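You operate a simulated robot arm through the tools that you are given. There is no shell and no other tool.

Carry out the task below with a simulated robot arm. There is one attempt and no reset: what you move stays moved.

## Task
Make room on the green mat for the black grommet. At the end: the red vent cap from the green mat is on the grey screw box; the white cloth from the green mat is on the mat before the supply; the green stamp stands on top of the crumpled wrap; the black grommet stands where the white cloth stood; whatever was shut is shut again. Leave all else as you found it, and nothing knocked over.

The check looks at the end state, three seconds after you hand in, the way a careful person would. Anything else that was tipped, shoved, dropped, spilled or broken makes it a failure. Lids that push on must go on centred and level and be pressed home; caps that screw on are set level and turned clockwise until they are tight. Flat cloth is picked up by pressing the open fingertips on it (5 to 10 N) and closing them slowly along it; thin cloth reads only 2 to 8 mm in the jaws.

## Robot
A 6-joint arm with a two-finger parallel gripper, fixed in place. Base frame: the origin is on the floor under the middle of its stand, x ahead of it, y to its left, z up; the work surface is at about z = 0.75. Units: m, rad, N and s.
With the tool pointing down near the work surface it reaches from about 0.18 to 0.64 m from the base axis. Its first joint turns from -1.152 to 1.152 rad. Payload 2.7 kg.
The tool frame sits at the grasp point between the pads (the TCP): z along the fingers, y along the line on which they close. The tips reach 0.023 m beyond it. The gripper opens to 0.094 m. The fingers are 0.038 m wide and 0.01 m thick; the gripper's body (0.054 by 0.096 m) begins 0.039 m behind the TCP.
Orientation is told as [roll, pitch, yaw] about the base's x, y, z axes, in that order, counted from this pose: with the fingers straight down and closing along the base's y, the tool's x points along the base's -x, its y along +y and its z along -z.

## Interface
- The arm moves only by the tool jog_arm. Its argument "moves" is a list of rows, each a list of 7 numbers: the shift along the tool's x, y, z in units of 30 mm (1.0 is 30 mm), then the turn, a rotation vector about the tool's x, y, z in units of 8 degrees (1.0 is 8 degrees), then the finger opening in m, from 0 to 0.094. In form: [[x, y, z, wx, wy, wz, fingers], ...]. A call has 1 to 20 rows; each row shifts and turns the commanded pose from where the row before left it, along the tool's axes as they then stand. A call with a number of a shift or a turn outside -1 to 1 is refused whole. Each row takes 0.2 s and may step no farther than 0.05 m and 0.15 rad from the row before; otherwise, or with a gripper value out of range, the whole call is refused. Where a pose cannot be reached the arm comes as near as it can. A force on the tool above 40 N (or 10 N above the force at the start of the call, whichever is more), or a blocked arm, ends the call early, and 0.2 s more pass. The fingers move at their own pace (about 0.045 m/s each) and stop on an object; they squeeze with about 32 N. The grip force told is the motor's: it shows also when the fingers shut on nothing. Time passes only in rows, and 0.2 s behind the last, so rows that do not move let the fingers close. The reply holds the time, the measured pose of the TCP, the force on the tool along the base axes, the opening and the grip force, in the units named above and with some noise, with the torque about the TCP (base axes, N m) and any sound that the robot's microphone picked up.
- Cameras (640 x 400 px; columns grow to the right, rows downward): "scene" is fixed at [0.0658, -0.4378, 1.3798]; the picture's right is [0.79, -0.61, 0.00], its down [-0.46, -0.60, -0.65] and it looks along [0.40, 0.52, -0.76] (base axes); focal length 222 px, centre (320, 200). "wrist" rides on the gripper at [0.086, 0.016, -0.075] in the tool frame; the picture's right is [-0.18, 0.98, 0.00], its down [-0.58, -0.11, -0.81] and it looks along [-0.79, -0.15, 0.59] (tool axes); focal length 243 px, centre (320, 200).
- get_image(camera): a new picture of that camera. The clock stands still meanwhile.
- locate(camera, pixels): for up to 12 pixels [column, row] of the newest picture of that camera ("zoom" is the newest enlarged one), the place [x, y, z] in the base frame of the surface seen there, good to about 0.003 m. The clock stands still meanwhile.
- zoom(camera, box): a new picture of the part [left, top, right, bottom] of that camera's present view, enlarged. The clock stands still meanwhile.
- close_job(): hands the job in; it is judged then, once.

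Unless the task says otherwise, let go and move clear before handing in.

The tools are called after "Emit:" as name(argument=value, ...) on one line, values as JSON. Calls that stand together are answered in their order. jog_arm: Moves the arm, as the interface text tells. Its arguments: {"type":"object","properties":{"moves":{"type":"array","items":{"type":"array","items":{"type":"number"}}}},"required":["moves"]} The other tools are called the same way: get_image (camera) takes a picture; locate (camera, pixels) gives the place of the surface under pixels of a picture; zoom (camera, box) takes an enlarged picture of a part of a camera's view; close_job () hands the job in.

At the start:

```text
clock: 0.0
tcp_pos: [0.4209, -0.0141, 1.0722]
orientation: [0.001, 0.002, 0.0]
force: [0.3, -0.3, 0.1]
ft_torque: [-0.01, 0.0, 0.0]
gripper_width: 0.0939
grip_force: 0.1
```

scene: 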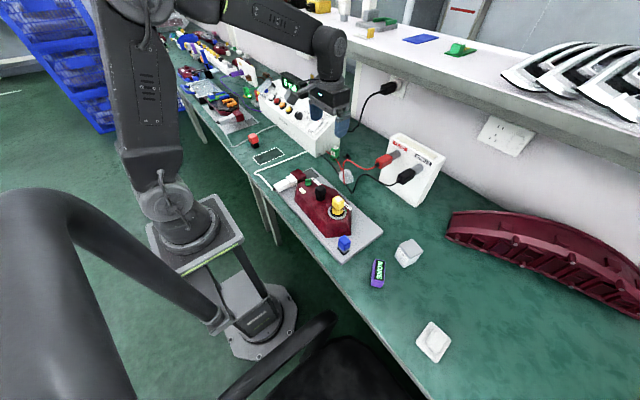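
wrist: 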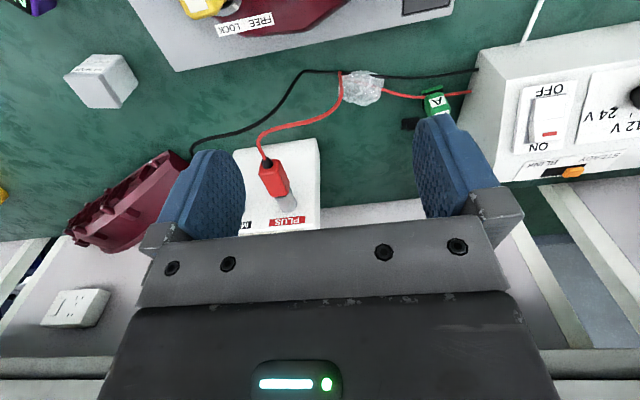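

The opening pictures show a cluttered bench with a crumpled wrap near scene pixel (346,176) and a green stamp near (336,152), but I can't yet see the green mat, the cloth, the grommet or the screw box. I'll take enlarged pictures to identify the objects.

Emit:
zoom(camera="scene", box=[220, 100, 460, 250])

Emit:
zoom(camera="scene", box=[300, 200, 500, 390])

Emit:
zoom(camera="scene", box=[160, 20, 320, 160])

Emit:
zoom(camera="scene", box=[300, 0, 640, 160])

```text
2.67 times, centred on (340, 175) of scene
```

zoom: 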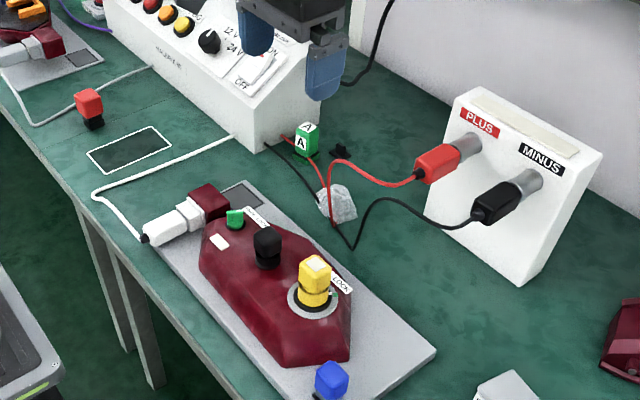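

```text
2.11 times, centred on (400, 295) of scene
```

zoom: 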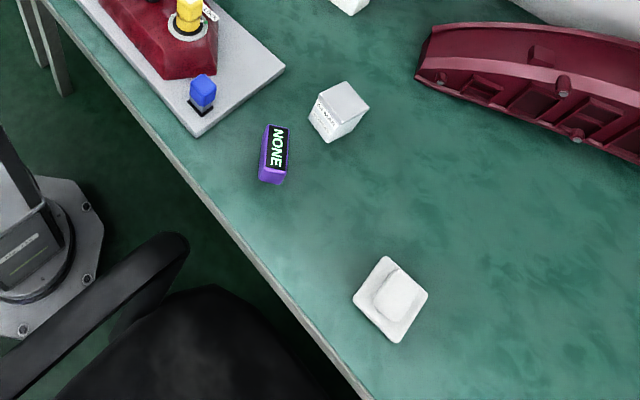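

```text
2.86 times, centred on (240, 90) of scene
```

zoom: 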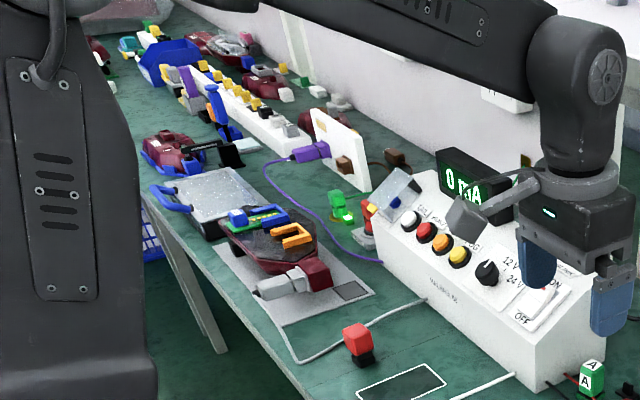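

```text
1.88 times, centred on (470, 80) of scene
```

zoom: 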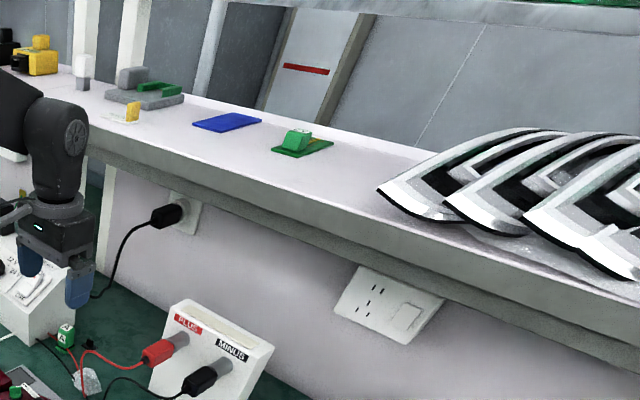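

The enlargements show a power supply with a white-outlined dark mat before it (scene about 268,157), a red cap on a black base (252,138), a green "A" stamp (336,152), crumpled wrap (346,176), and white items at (408,252) and (433,342). I'll measure these places and look closer at the ambiguous ones.

Emit:
locate(camera="scene", pixels=[[268, 157], [253, 137], [336, 151], [346, 176], [408, 252], [433, 342], [377, 273], [344, 243], [338, 203], [320, 192], [240, 120], [460, 50]])

Emit:
zoom(camera="scene", box=[230, 110, 310, 190])

Emit:
zoom(camera="scene", box=[300, 130, 380, 190])

Emit:
zoom(camera="scene", box=[170, 60, 260, 130])

Emit:
zoom(camera="scene", box=[350, 230, 470, 370])

Emit:
zoom(camera="scene", box=[270, 160, 390, 265])

```text
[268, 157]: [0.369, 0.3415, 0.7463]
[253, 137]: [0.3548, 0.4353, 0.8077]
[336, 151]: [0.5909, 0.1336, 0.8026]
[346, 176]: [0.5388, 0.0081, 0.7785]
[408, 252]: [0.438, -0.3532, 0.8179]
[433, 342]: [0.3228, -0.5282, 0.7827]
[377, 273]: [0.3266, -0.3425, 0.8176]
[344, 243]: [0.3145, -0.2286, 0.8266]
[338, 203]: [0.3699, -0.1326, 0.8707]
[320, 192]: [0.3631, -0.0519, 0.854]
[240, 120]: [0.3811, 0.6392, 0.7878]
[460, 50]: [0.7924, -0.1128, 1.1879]
```

```text
5.00 times, centred on (270, 150) of scene
```

zoom: 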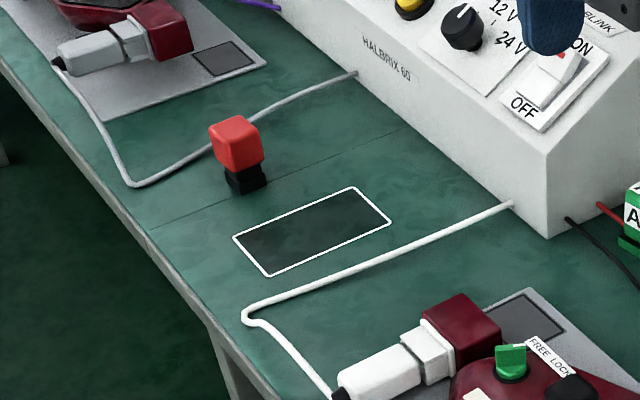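

```text
6.67 times, centred on (340, 160) of scene
```

zoom: 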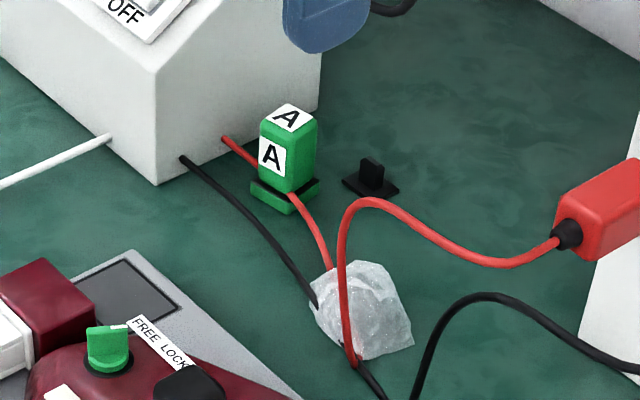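

```text
5.71 times, centred on (215, 95) of scene
```

zoom: 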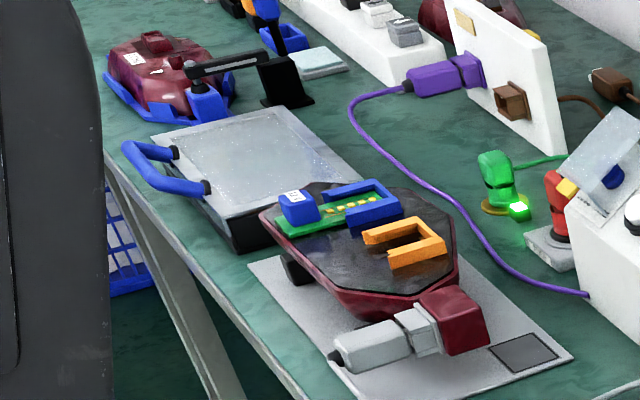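

```text
2.86 times, centred on (410, 300) of scene
```

zoom: 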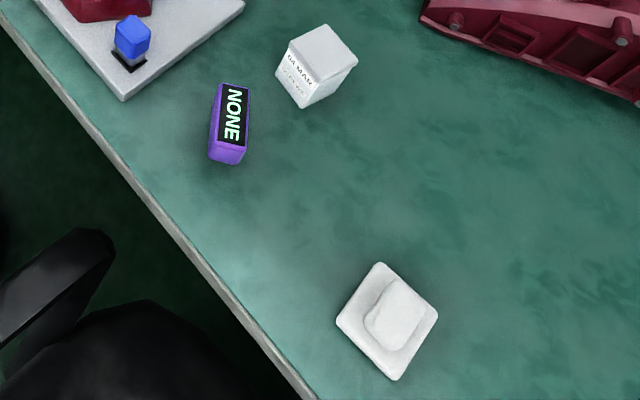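

```text
3.81 times, centred on (330, 212) of scene
```

zoom: 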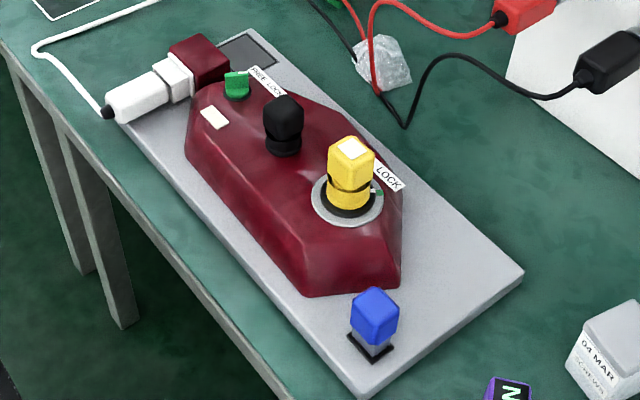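

The scene shows a small light box labelled "04 MAR … SCREWS" at about (0.438, -0.353), a black piece at about scene (346,153), and a white square item at (0.323, -0.528). I'll zoom the wrist view and the black piece to be sure what each is.

Emit:
zoom(camera="wrist", box=[0, 0, 200, 125])

Emit:
zoom(camera="wrist", box=[320, 50, 480, 150])

Emit:
zoom(camera="scene", box=[380, 220, 440, 280])

Emit:
zoom(camera="scene", box=[400, 310, 470, 375])

Emit:
zoom(camera="scene", box=[235, 55, 345, 145])

```text
3.20 times, centred on (100, 62) of wrist
```

zoom: 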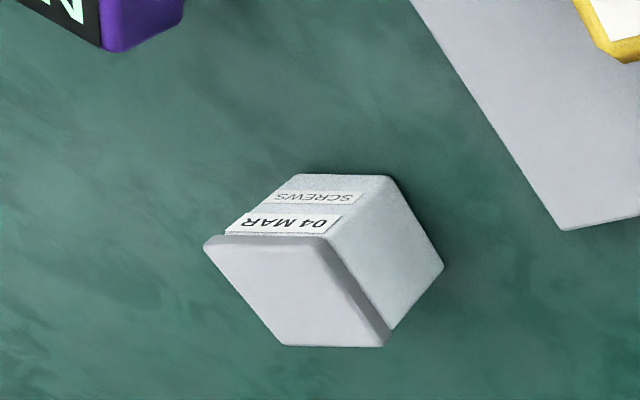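

```text
4.00 times, centred on (400, 100) of wrist
```

zoom: 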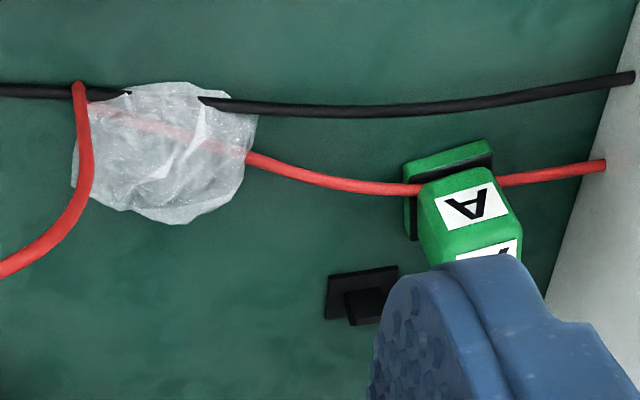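

```text
6.67 times, centred on (410, 250) of scene
```

zoom: 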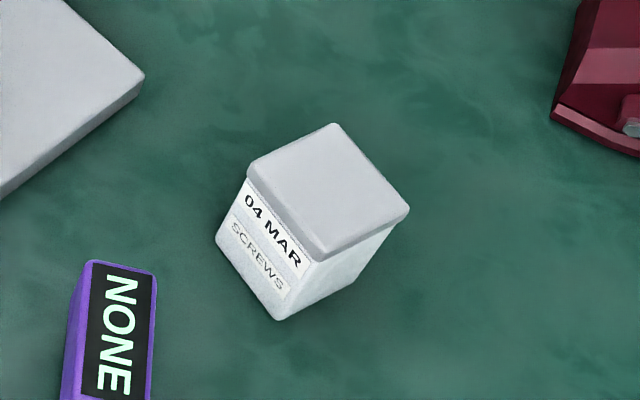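

```text
6.15 times, centred on (435, 342) of scene
```

zoom: 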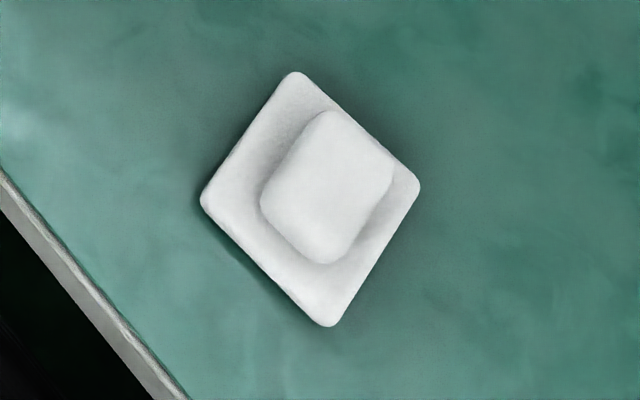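

```text
4.44 times, centred on (290, 100) of scene
```

zoom: 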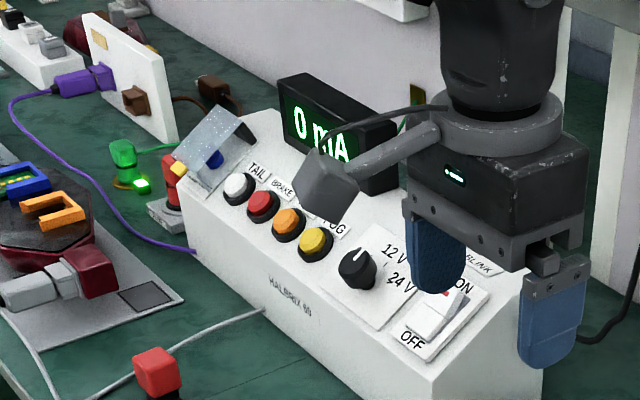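

The light box at scene (408,252) reads "04 MAR SCREWS" and has a shut lid, and the white item at (433,342) looks like a folded cloth. The black piece at (346,153) looks like a plate with a knob. I'll move the arm high to the left to look at the area in front of the supply and the parts hidden from the scene camera.

Emit:
jog_arm(moves=[[0.3, 1, 0, 0, 0, 0, 0.094], [0.3, 1, 0, 0, 0, 0, 0.094], [0.3, 1, 0, 0, 0, 0, 0.094], [0.3, 1, 0, 0, 0, 0, 0.094], [0.3, 1, 0, 0, 0, 0, 0.094], [0.3, 1, 0, 0, 0, 0, 0.094], [0.3, 1, 0, 0, 0, 0, 0.094], [0.3, 1, 0, 0, 0, 0, 0.094], [0.3, 1, 0, 0, 0, 0, 0.094], [0.3, 1, 0, 0, 0, 0, 0.094]])

Emit:
get_image(camera="wrist")

Emit:
get_image(camera="scene")

```text
clock: 2.2
tcp_pos: [0.33, 0.286, 1.0725]
orientation: [0.0, -0.001, -0.001]
force: [0.5, 0.4, -0.7]
ft_torque: [0.0, -0.06, 0.04]
gripper_width: 0.0941
grip_force: 0.0
```

```text
taken
```

wrist: 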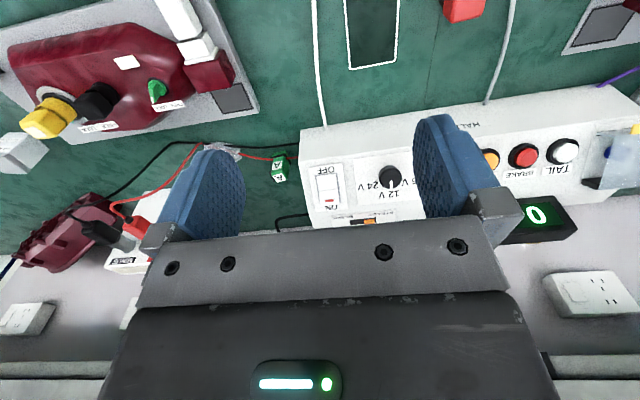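

```text
taken
```

scene: 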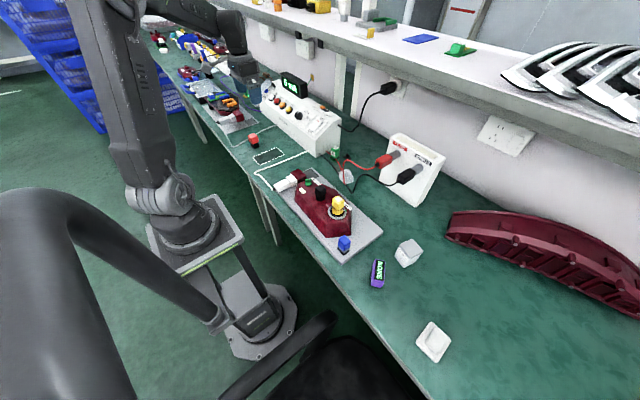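

From this pose the wrist sees the supply from the front, with the outlined mat at wrist (372,30) and the red cap at (462,8). I'll tilt the tool so that the camera looks more downward, and look at the bench.

Emit:
jog_arm(moves=[[0, 0, 0, 0, 1, 0, 0.094], [0, 0, 0, 0, 1, 0, 0.094], [0, 0, 0, 0, 1, 0, 0.094], [0, 0, 0, 0, 1, 0, 0.094]])

Emit:
get_image(camera="wrist")

```text
clock: 3.2
tcp_pos: [0.3298, 0.2865, 1.0721]
orientation: [0.002, 0.559, 0.001]
force: [-0.5, 0.2, -0.9]
ft_torque: [0.0, 0.02, -0.01]
gripper_width: 0.0942
grip_force: 0.0
```

```text
taken
```

wrist: 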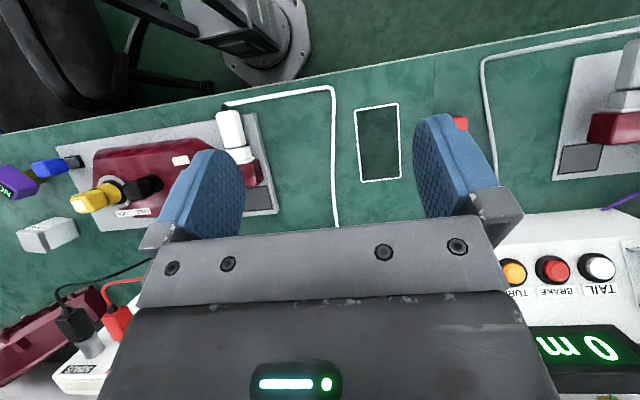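

The tilted view shows only the outlined mat at (378,142) and the red cap near (460,122), with nothing else hidden in front of the supply. I'll zoom on the red cap and the black plate piece to see their construction.

Emit:
zoom(camera="scene", box=[240, 125, 270, 155])

Emit:
zoom(camera="scene", box=[325, 140, 365, 170])

Emit:
zoom(camera="scene", box=[325, 230, 365, 260])

Emit:
zoom(camera="scene", box=[150, 30, 270, 130])

Emit:
zoom(camera="scene", box=[400, 30, 500, 80])

```text
13.33 times, centred on (255, 140) of scene
```

zoom: 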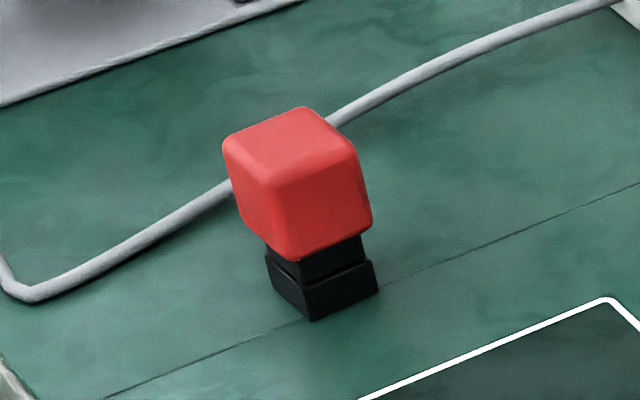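

```text
13.33 times, centred on (345, 155) of scene
```

zoom: 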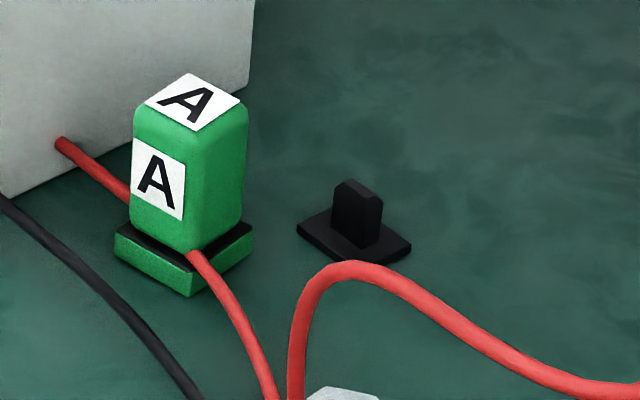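

```text
13.33 times, centred on (345, 245) of scene
```

zoom: 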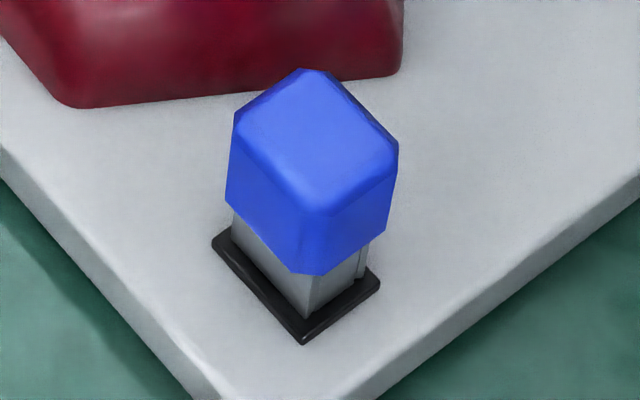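

```text
4.00 times, centred on (210, 80) of scene
```

zoom: 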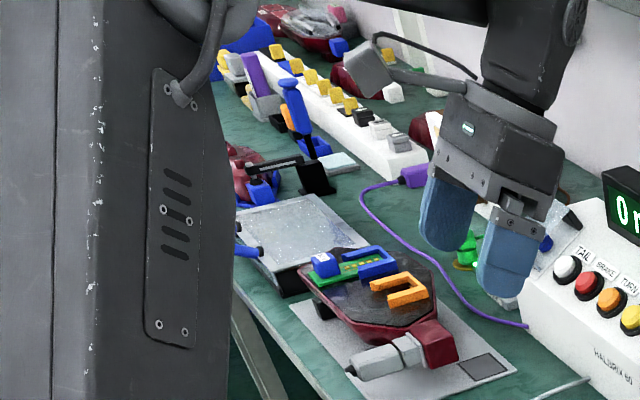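

```text
6.40 times, centred on (450, 55) of scene
```

zoom: 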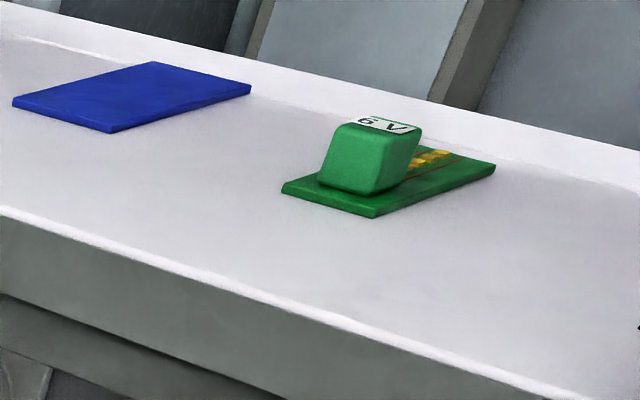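

The red cap stands alone on a two-step black neck at about (0.355, 0.435), and the black plate-with-tab at zoom (355,225) is the likely grommet. The red lead seems to run over the foot of the green stamp. I'll go back and look closely at the stamp, wrap and grommet.

Emit:
jog_arm(moves=[[0, 0, 0, 0, -1, 0, 0.094], [0, 0, 0, 0, -1, 0, 0.094], [0, 0, 0, 0, -1, 0, 0.094], [0, 0, 0, 0, -1, 0, 0.094], [-0.2, -1, 0, 0, 0, 0, 0.094], [-0.2, -1, 0, 0, 0, 0, 0.094], [-0.2, -1, 0, 0, 0, 0, 0.094], [-0.2, -1, 0, 0, 0, 0, 0.094], [-0.2, -1, 0.5, 0, 0, 0, 0.094], [-0.2, -1, 0.5, 0, 0, 0, 0.094], [-0.2, -1, 0.5, 0, 0, 0, 0.094], [-0.2, -0.6, 0.5, 0, 0, 0, 0.094]])

Emit:
get_image(camera="wrist")

Emit:
get_image(camera="scene")

```text
clock: 5.8
tcp_pos: [0.3773, 0.0588, 1.012]
orientation: [0.001, 0.0, 0.001]
force: [-0.3, -1.0, -0.2]
ft_torque: [0.03, -0.02, 0.02]
gripper_width: 0.0942
grip_force: 0.0
```

```text
taken
```

wrist: 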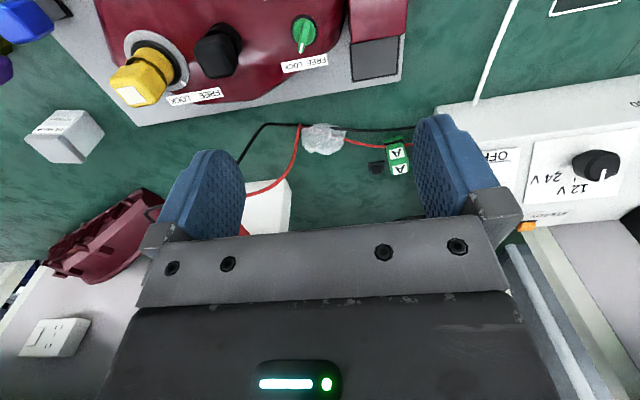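

```text
taken
```

scene: 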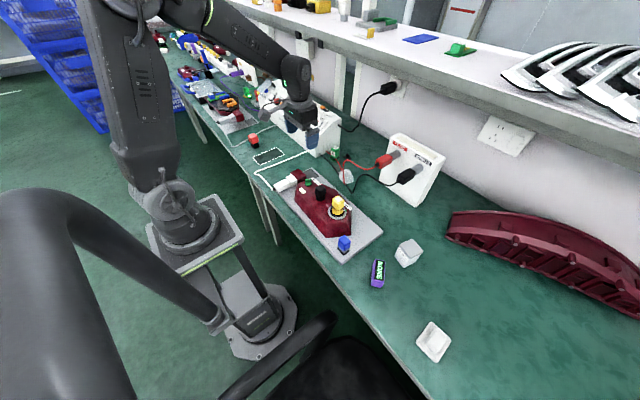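

The stamp is at wrist (397,155), wrap at (322,138), grommet at (376,167) in this view. I'll move forward so the camera looks down on them from close by.

Emit:
jog_arm(moves=[[-0.875, 0, 0.28, 0, 0, 0, 0.094], [-0.875, 0, 0.28, 0, 0, 0, 0.094], [-0.875, 0, 0.28, 0, 0, 0, 0.094], [-0.875, 0, 0.28, 0, 0, 0, 0.094], [-0.875, 0, 0.28, 0, 0, 0, 0.094], [-0.875, 0, 0.28, 0, 0, 0, 0.094], [-0.875, 0, 0.28, 0, 0, 0, 0.094]])

Emit:
get_image(camera="wrist")

Emit:
get_image(camera="scene")

```text
clock: 7.4
tcp_pos: [0.5625, 0.058, 0.9541]
orientation: [0.002, 0.001, -0.002]
force: [0.1, -0.3, -0.2]
ft_torque: [0.02, 0.02, -0.01]
gripper_width: 0.0939
grip_force: 0.0
```

```text
taken
```

wrist: 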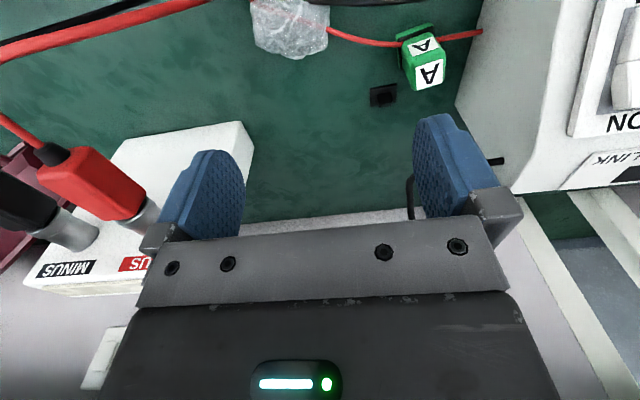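

```text
taken
```

scene: 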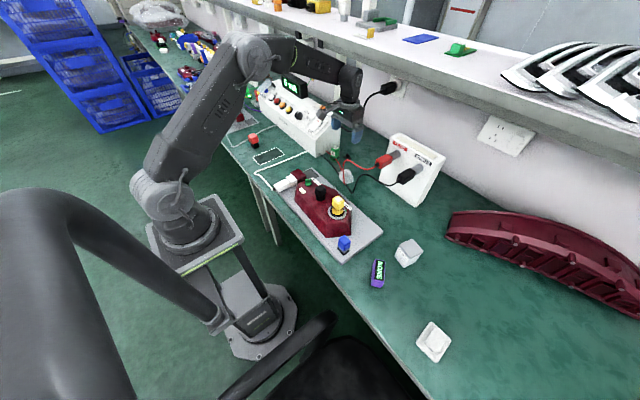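

The stamp is at wrist (422,60), the wrap at (290,25), the grommet at (383,95). I'll enlarge them and measure.

Emit:
zoom(camera="wrist", box=[360, 0, 500, 120])

Emit:
zoom(camera="wrist", box=[220, 0, 400, 110])

Emit:
locate(camera="wrist", pixels=[[423, 46], [431, 75], [411, 33], [383, 95], [372, 97], [394, 103], [290, 25], [270, 12], [320, 20], [290, 50], [345, 100], [470, 35]])

```text
3.33 times, centred on (430, 60) of wrist
```

zoom: 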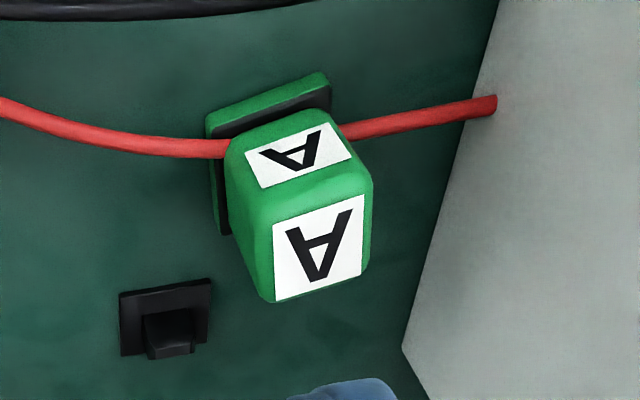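

```text
3.56 times, centred on (310, 55) of wrist
```

zoom: 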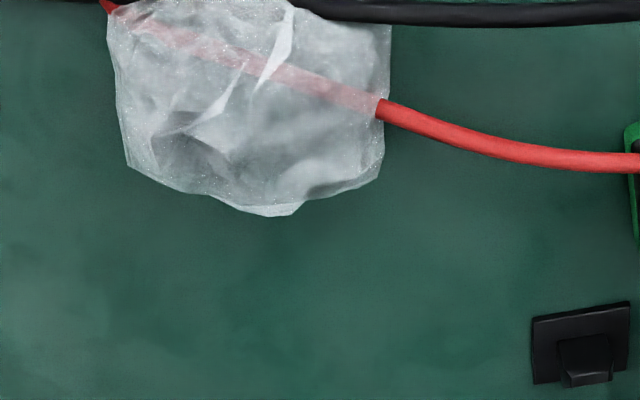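

```text
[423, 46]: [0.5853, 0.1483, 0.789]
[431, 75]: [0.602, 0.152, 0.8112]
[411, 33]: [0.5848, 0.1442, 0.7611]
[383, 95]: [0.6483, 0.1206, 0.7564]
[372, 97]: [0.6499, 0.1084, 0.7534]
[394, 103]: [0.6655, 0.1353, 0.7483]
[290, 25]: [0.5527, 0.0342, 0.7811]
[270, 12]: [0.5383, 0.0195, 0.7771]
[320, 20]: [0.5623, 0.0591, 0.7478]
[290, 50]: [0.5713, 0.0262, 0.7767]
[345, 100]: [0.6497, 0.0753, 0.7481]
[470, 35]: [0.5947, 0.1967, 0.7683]
```

The stamp stands at about (0.585, 0.146), the wrap spans about x 0.53–0.57, y 0.01–0.055, and the black plate piece is at about (0.65, 0.12), just at the edge of the reach. I'll now go to the right side and look at the white item, screw box and purple block.

Emit:
jog_arm(moves=[[0.6, -1, -0.12, 0, 0, 0, 0.094], [0.6, -1, -0.12, 0, 0, 0, 0.094], [0.6, -1, -0.12, 0, 0, 0, 0.094], [0.6, -1, -0.12, 0, 0, 0, 0.094], [0.6, -1, -0.12, 0, 0, 0, 0.094], [0.6, -1, -0.12, 0, 0, 0, 0.094], [0.6, -1, -0.12, 0, 0, 0, 0.094], [0.6, -1, -0.12, 0, 0, 0, 0.094], [0.6, -1, -0.12, 0, 0, 0, 0.094], [0.6, -1, -0.12, 0, 0, 0, 0.094], [0.6, -1, -0.12, 0, 0, 0, 0.094], [0.6, -1, -0.12, 0, 0, 0, 0.094]])

Emit:
jog_arm(moves=[[0, 0, 0, 0, 0, 1, 0.094], [0, 0, 0, 0, 0, 1, 0.094], [0, 0, 0, 0, 0, 1, 0.094], [0, 0, 0, 0, 0, 1, 0.094], [0, 0, 0, 0, 0, 1, 0.094], [0, 0, 0, 0, 0, 1, 0.094]])

Emit:
get_image(camera="wrist")

Emit:
get_image(camera="scene")

```text
clock: 10.0
tcp_pos: [0.3456, -0.3017, 0.9971]
orientation: [0.0, 0.001, 0.002]
force: [0.3, 0.5, -0.1]
ft_torque: [0.01, 0.02, 0.04]
gripper_width: 0.0937
grip_force: 0.0
```

```text
clock: 11.4
tcp_pos: [0.3463, -0.3015, 0.9964]
orientation: [0.0, 0.0, -0.841]
force: [0.0, -0.4, 0.4]
ft_torque: [0.03, 0.02, 0.02]
gripper_width: 0.0939
grip_force: 0.1
```

```text
taken
```

wrist: 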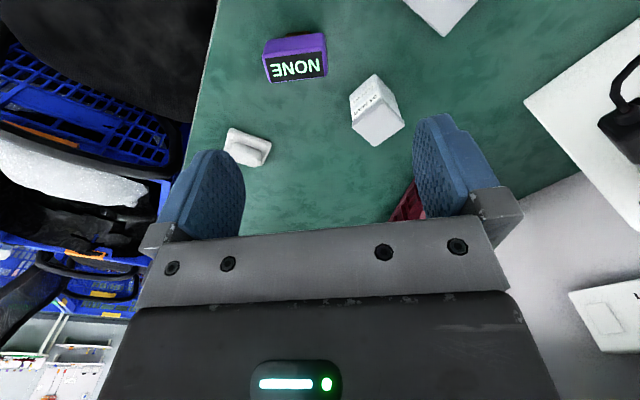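

```text
taken
```

scene: 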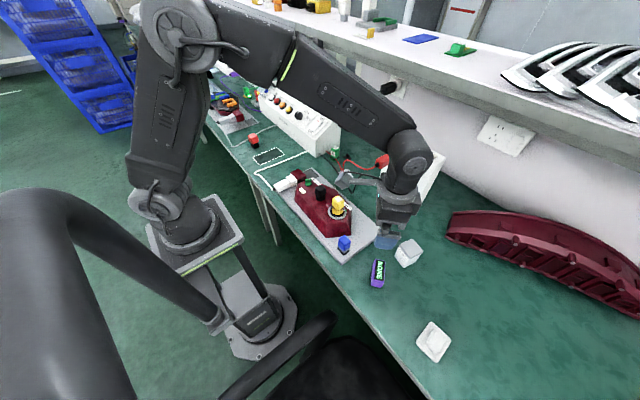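

The white item is at wrist (247,147), the screw box at (377,110), the purple NONE block at (295,57). I'll enlarge the white item and measure points on it and the box.

Emit:
zoom(camera="wrist", box=[205, 110, 295, 180])

Emit:
zoom(camera="wrist", box=[330, 60, 420, 155])

Emit:
locate(camera="wrist", pixels=[[246, 144], [226, 134], [240, 163], [268, 146], [234, 130], [377, 125], [376, 75], [352, 118], [375, 145], [404, 124], [350, 97], [295, 67]])

Emit:
locate(camera="scene", pixels=[[433, 342], [431, 322], [452, 340], [437, 361], [417, 342], [409, 245], [410, 238], [398, 246], [406, 262], [420, 254], [438, 336], [447, 337]])

```text
5.71 times, centred on (250, 145) of wrist
```

zoom: 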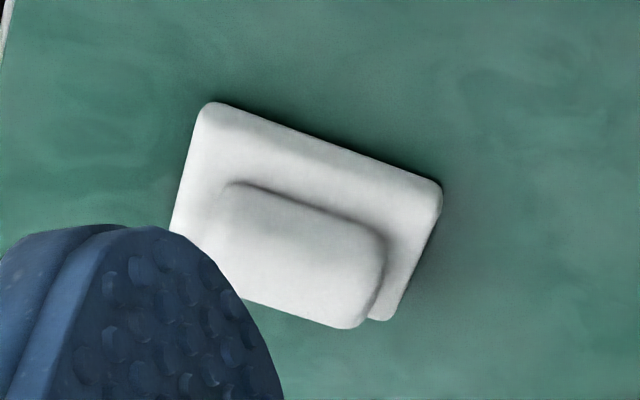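

```text
4.21 times, centred on (375, 108) of wrist
```

zoom: 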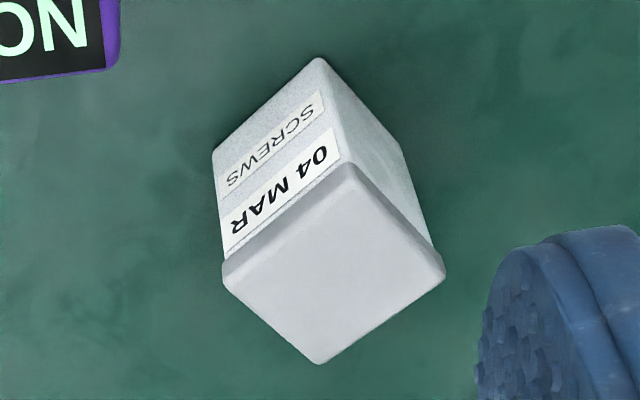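

```text
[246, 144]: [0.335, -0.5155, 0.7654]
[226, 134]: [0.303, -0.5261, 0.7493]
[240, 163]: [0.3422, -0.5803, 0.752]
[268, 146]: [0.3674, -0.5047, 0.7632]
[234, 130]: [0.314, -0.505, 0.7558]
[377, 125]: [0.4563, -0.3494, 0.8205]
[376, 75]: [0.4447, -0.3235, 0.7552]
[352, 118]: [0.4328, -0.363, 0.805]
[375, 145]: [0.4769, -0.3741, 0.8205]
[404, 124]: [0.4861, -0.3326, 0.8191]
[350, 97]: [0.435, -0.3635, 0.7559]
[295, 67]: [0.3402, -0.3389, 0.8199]
```

```text
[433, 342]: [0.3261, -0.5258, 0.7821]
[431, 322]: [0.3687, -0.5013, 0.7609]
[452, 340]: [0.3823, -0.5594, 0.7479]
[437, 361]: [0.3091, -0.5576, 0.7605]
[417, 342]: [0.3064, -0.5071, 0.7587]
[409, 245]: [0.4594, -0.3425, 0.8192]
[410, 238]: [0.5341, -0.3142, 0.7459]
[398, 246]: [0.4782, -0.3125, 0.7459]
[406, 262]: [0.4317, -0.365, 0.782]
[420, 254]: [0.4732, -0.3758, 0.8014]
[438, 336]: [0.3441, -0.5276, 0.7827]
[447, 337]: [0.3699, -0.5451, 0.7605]
```

The white item is a folded square pad about 65 mm wide with a raised fold (top z about 0.782), centred near (0.339, -0.528); the screw box lid top is at z 0.8205. I'll measure the lid corners precisely, and the pad's corners from the scene.

Emit:
zoom(camera="wrist", box=[330, 60, 420, 155])

Emit:
locate(camera="zoom", pixels=[[230, 270], [345, 172], [437, 277], [320, 355], [332, 268], [280, 220], [390, 222], [380, 315], [275, 312]])

Emit:
zoom(camera="scene", box=[405, 315, 465, 370])

Emit:
locate(camera="zoom", pixels=[[290, 75], [205, 210], [345, 345], [435, 195], [335, 120], [405, 185], [330, 280], [265, 205], [335, 200], [300, 200], [370, 190]])

```text
4.21 times, centred on (375, 108) of wrist
```

zoom: 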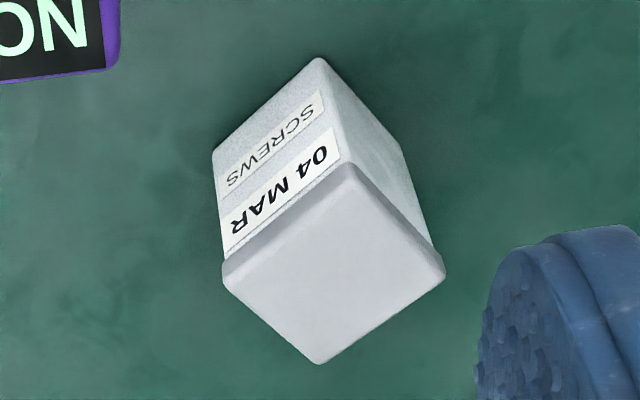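

```text
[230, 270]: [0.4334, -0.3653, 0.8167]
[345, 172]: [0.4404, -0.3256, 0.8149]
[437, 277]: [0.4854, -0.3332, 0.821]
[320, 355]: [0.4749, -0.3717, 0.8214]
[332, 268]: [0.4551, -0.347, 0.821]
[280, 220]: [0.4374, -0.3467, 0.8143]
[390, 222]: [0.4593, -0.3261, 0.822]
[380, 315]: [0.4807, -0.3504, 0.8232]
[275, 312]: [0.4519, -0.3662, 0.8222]
```

```text
7.27 times, centred on (435, 342) of scene
```

zoom: 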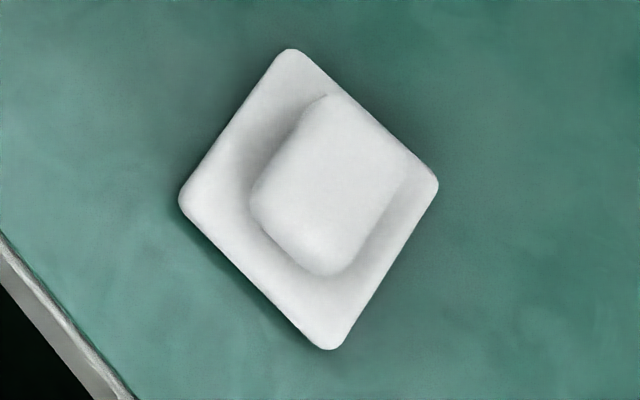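

```text
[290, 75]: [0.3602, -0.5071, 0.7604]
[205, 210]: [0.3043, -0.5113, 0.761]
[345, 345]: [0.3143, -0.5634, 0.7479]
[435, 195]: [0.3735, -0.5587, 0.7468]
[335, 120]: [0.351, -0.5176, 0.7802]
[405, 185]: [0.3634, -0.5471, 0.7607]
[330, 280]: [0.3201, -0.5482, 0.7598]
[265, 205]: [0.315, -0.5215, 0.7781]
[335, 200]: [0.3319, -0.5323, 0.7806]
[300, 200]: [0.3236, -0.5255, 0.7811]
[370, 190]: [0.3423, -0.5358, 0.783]
```

The lid centre is about (0.459, -0.349) with top z 0.821, and the pad centre is about (0.336, -0.532) with a fold of about 40 × 32 mm on top. Next I'll fly to the red cap to look at it closely before grasping.

Emit:
jog_arm(moves=[[0, 0, 0, 0, 0, -1, 0.094], [0, 0, 0, 0, 0, -1, 0.094], [0, 0, 0, 0, 0, -1, 0.094], [0, 0, 0, 0, 0, -1, 0.094], [0, 0, 0, 0, 0, -1, 0.094], [0, 0, 0, 0, 0, -1, 0.094], [0, 1, 0, 0, 0, 0, 0.094], [0, 1, 0, 0, 0, 0, 0.094], [0, 1, 0, 0, 0, 0, 0.094], [0, 1, 0, 0, 0, 0, 0.094], [0, 1, 0, 0, 0, 0, 0.094], [0, 1, 0, 0, 0, 0, 0.094], [0, 1, 0, 0, 0, 0, 0.094], [0, 1, 0, 0, 0, 0, 0.094], [0, 1, 0, 0, 0, 0, 0.094], [0, 1, 0, 0, 0, 0, 0.094], [0, 1, 0, 0, 0, 0, 0.094], [0, 1, 0, 0, 0, 0, 0.094]])

Emit:
jog_arm(moves=[[0, 1, 0, 0, 0, 0, 0.094], [0, 1, 0, 0, 0, 0, 0.094], [0, 1, 0, 0, 0, 0, 0.094], [0, 1, 0, 0, 0, 0, 0.094], [0, 1, 0, 0, 0, 0, 0.094], [0, 1, 0, 0, 0, 0, 0.094], [0, 1, 0, 0, 0, 0, 0.094], [0, 1, 0, 0, 0, 0, 0.094], [0, 1, 0, 0, 0, 0, 0.094]])

Emit:
get_image(camera="wrist")

```text
clock: 15.2
tcp_pos: [0.3471, 0.0585, 0.9973]
orientation: [0.0, 0.001, -0.002]
force: [0.0, -0.4, -0.4]
ft_torque: [0.02, 0.03, 0.0]
gripper_width: 0.094
grip_force: 0.1
```

```text
clock: 17.2
tcp_pos: [0.3454, 0.3289, 0.9961]
orientation: [0.0, 0.0, 0.0]
force: [0.5, 0.3, -1.0]
ft_torque: [-0.02, -0.01, 0.01]
gripper_width: 0.0938
grip_force: 0.1
```

```text
taken
```

wrist: 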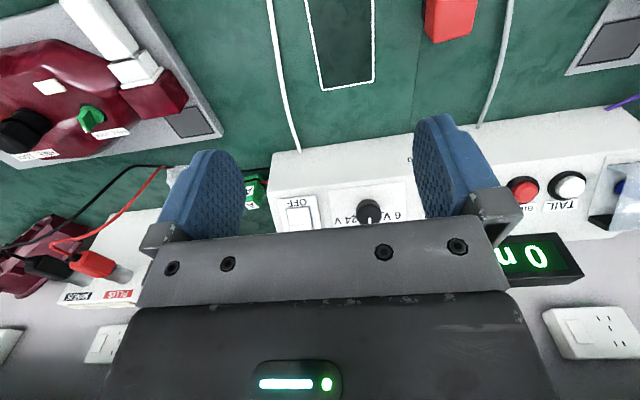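

The red cap is at the top edge, wrist (450,18), roughly square to the base axes. I'll back off towards the base and tilt slightly to see it fully.

Emit:
jog_arm(moves=[[1, 0.5, 0, 0, 0, 0, 0.094], [1, 0.5, 0, 0, 0, 0, 0.094], [1, 0.5, 0, 0, 0, 0, 0.094]])

Emit:
get_image(camera="wrist")

Emit:
get_image(camera="scene")

```text
clock: 18.0
tcp_pos: [0.2556, 0.374, 0.9968]
orientation: [0.001, -0.002, -0.001]
force: [-0.1, -0.4, 0.8]
ft_torque: [0.02, -0.02, 0.01]
gripper_width: 0.0941
grip_force: 0.1
```

```text
taken
```

wrist: 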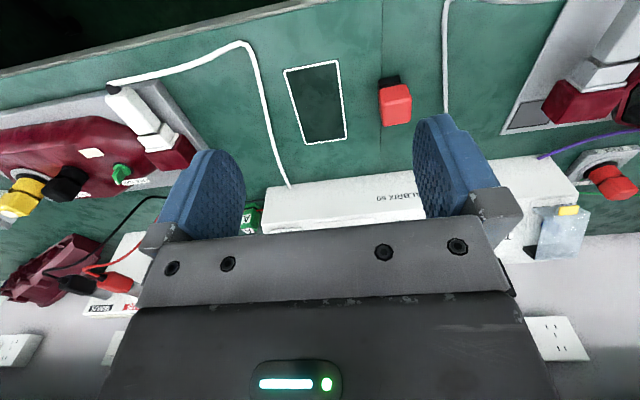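

```text
taken
```

scene: 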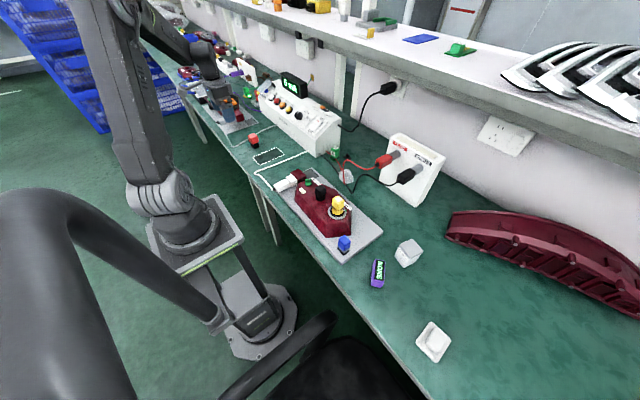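

The red cap with its black neck is now fully visible at wrist (395,100), and the outlined mat spans (284,65)–(346,145). I'll enlarge and measure both.

Emit:
zoom(camera="wrist", box=[340, 60, 450, 140])

Emit:
locate(camera="zoom", pixels=[[225, 125], [330, 115], [320, 180], [280, 150], [270, 175], [240, 240], [345, 230], [280, 210], [245, 95], [320, 80]])

Emit:
locate(camera="wrist", pixels=[[284, 70], [337, 62], [346, 140], [304, 143], [316, 104], [378, 190], [440, 90], [380, 78], [398, 77]])

```text
5.00 times, centred on (395, 100) of wrist
```

zoom: 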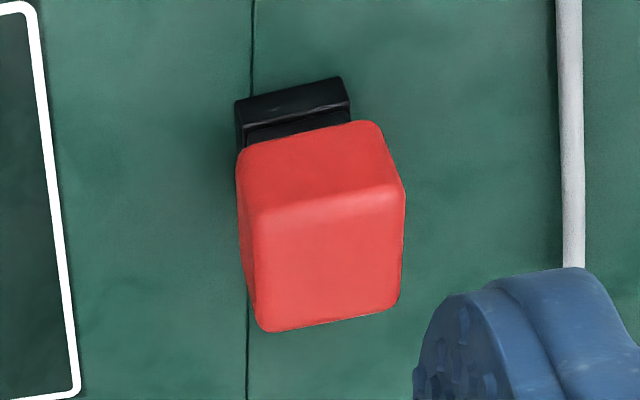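

```text
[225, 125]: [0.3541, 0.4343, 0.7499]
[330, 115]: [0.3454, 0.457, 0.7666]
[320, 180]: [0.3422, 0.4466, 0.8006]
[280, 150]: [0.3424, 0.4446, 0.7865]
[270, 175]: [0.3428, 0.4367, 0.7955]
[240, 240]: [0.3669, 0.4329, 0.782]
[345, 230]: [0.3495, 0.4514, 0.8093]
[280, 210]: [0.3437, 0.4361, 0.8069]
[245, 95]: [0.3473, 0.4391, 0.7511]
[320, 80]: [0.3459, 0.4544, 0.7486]
```

```text
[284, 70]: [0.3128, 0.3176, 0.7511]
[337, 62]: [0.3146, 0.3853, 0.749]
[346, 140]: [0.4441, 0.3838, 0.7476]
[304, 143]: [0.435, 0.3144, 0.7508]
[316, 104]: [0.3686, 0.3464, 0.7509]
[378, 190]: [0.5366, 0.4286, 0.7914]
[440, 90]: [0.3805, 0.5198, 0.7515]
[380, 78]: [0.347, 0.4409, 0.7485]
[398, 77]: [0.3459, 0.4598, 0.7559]
```

The mat spans x 0.313–0.440, y 0.315–0.385. I'll measure the red cap's top face corners to get its size and turn.

Emit:
locate(camera="zoom", pixels=[[268, 218], [394, 200], [268, 320], [388, 300], [330, 260], [260, 280], [250, 165], [375, 135], [245, 108], [343, 90], [240, 130]])

Emit:
zoom(camera="scene", box=[238, 125, 270, 155])

Emit:
locate(camera="zoom", pixels=[[290, 115], [235, 145], [280, 185], [350, 150], [245, 210], [360, 210], [300, 255], [275, 265], [315, 310], [370, 290], [310, 270]])

```text
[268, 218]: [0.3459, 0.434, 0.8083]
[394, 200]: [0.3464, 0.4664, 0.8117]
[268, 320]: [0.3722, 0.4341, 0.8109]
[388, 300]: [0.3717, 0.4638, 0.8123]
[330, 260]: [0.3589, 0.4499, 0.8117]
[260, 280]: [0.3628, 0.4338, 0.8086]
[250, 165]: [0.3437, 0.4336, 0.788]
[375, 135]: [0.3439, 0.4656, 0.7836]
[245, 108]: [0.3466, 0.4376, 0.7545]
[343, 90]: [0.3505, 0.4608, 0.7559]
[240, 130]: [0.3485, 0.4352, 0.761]
```

```text
13.33 times, centred on (254, 140) of scene
```

zoom: 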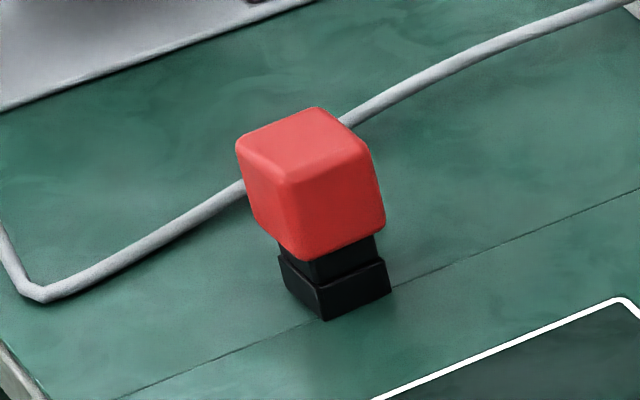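

```text
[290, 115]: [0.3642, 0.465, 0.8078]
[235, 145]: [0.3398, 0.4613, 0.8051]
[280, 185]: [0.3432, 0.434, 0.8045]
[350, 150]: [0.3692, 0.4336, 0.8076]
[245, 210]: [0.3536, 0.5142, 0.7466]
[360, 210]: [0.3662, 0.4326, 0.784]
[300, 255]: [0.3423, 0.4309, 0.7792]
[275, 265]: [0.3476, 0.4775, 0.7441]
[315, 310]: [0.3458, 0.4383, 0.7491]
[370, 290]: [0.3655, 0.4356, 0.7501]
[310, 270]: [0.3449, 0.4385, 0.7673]
```

The red cube spans x 0.342–0.374, y 0.432–0.467, z 0.778–0.812, square to the axes, centred (0.357, 0.450). I'll move above it and descend partway.

Emit:
jog_arm(moves=[[-0.845, 0.63, 0, 0, 0, 0, 0.094], [-0.845, 0.63, 0, 0, 0, 0, 0.094], [-0.845, 0.63, 0, 0, 0, 0, 0.094], [-0.845, 0.63, 0, 0, 0, 0, 0.094], [0, 0, 0.9, 0, 0, 0, 0.094], [0, 0, 0.9, 0, 0, 0, 0.094], [0, 0, 0.9, 0, 0, 0, 0.094], [0, 0, 0.9, 0, 0, 0, 0.094], [0, 0, 0.9, 0, 0, 0, 0.094]])

Emit:
zoom(camera="scene", box=[220, 90, 300, 160])

Emit:
get_image(camera="wrist")

```text
clock: 20.0
tcp_pos: [0.3562, 0.4494, 0.8613]
orientation: [-0.001, -0.001, 0.0]
force: [0.1, 0.6, -0.1]
ft_torque: [0.02, 0.0, -0.04]
gripper_width: 0.0938
grip_force: 0.1
```

```text
5.71 times, centred on (260, 125) of scene
```

zoom: 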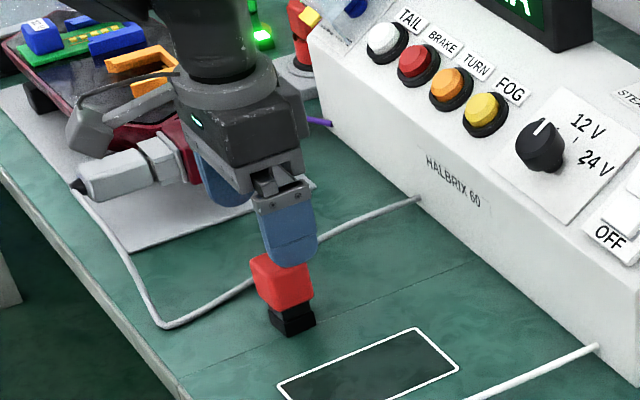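

```text
taken
```

wrist: 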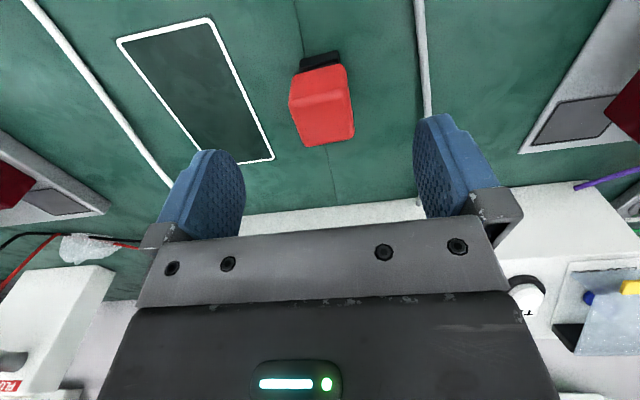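

The gripper is centred over the red cap, with tips above its top. I'll descend to z 0.80 and close.

Emit:
jog_arm(moves=[[0, 0, 0.68, 0, 0, 0, 0.094], [0, 0, 0.68, 0, 0, 0, 0.094], [0, 0, 0.68, 0, 0, 0, 0.094], [0, 0, 0, 0, 0, 0, 0.094]])

Emit:
jog_arm(moves=[[0, 0, 0, 0, 0, 0, 0.06], [0, 0, 0, 0, 0, 0, 0.05], [0, 0, 0, 0, 0, 0, 0.04], [0, 0, 0, 0, 0, 0, 0.034], [0, 0, 0, 0, 0, 0, 0.03], [0, 0, 0, 0, 0, 0, 0.028], [0, 0, 0, 0, 0, 0, 0.028]])

Emit:
get_image(camera="wrist")

```text
clock: 21.0
tcp_pos: [0.3565, 0.4488, 0.8009]
orientation: [-0.002, 0.0, 0.0]
force: [-0.7, -0.2, -0.2]
ft_torque: [0.0, 0.0, 0.0]
gripper_width: 0.0941
grip_force: 0.1
```

```text
clock: 22.6
tcp_pos: [0.3558, 0.4493, 0.8004]
orientation: [0.002, 0.002, -0.001]
force: [1.0, 1.0, 3.1]
ft_torque: [0.01, 0.03, -0.03]
gripper_width: 0.0351
grip_force: 31.9
```

```text
taken
```

wrist: 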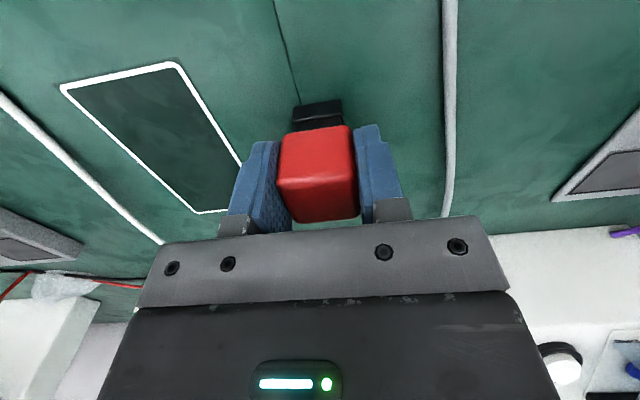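

The jaws hold the cap at 35 mm with 32 N. I'll lift slowly by 12 mm and check that the whole cap with its neck comes up.

Emit:
jog_arm(moves=[[0, 0, -0.1, 0, 0, 0, 0.028], [0, 0, -0.15, 0, 0, 0, 0.028], [0, 0, -0.15, 0, 0, 0, 0.028]])

Emit:
zoom(camera="wrist", box=[240, 60, 420, 230])

Emit:
zoom(camera="scene", box=[225, 100, 285, 160])

```text
clock: 23.4
tcp_pos: [0.3561, 0.4483, 0.8132]
orientation: [0.001, -0.001, 0.001]
force: [-0.4, 0.0, -1.0]
ft_torque: [0.02, -0.02, -0.03]
gripper_width: 0.0352
grip_force: 32.0
```

```text
2.35 times, centred on (330, 145) of wrist
```

zoom: 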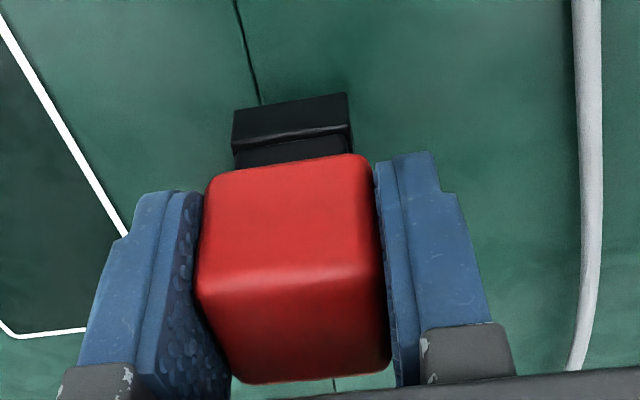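

```text
6.67 times, centred on (255, 130) of scene
```

zoom: 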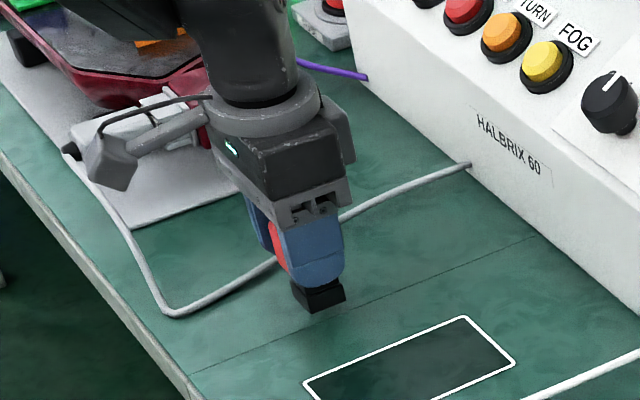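

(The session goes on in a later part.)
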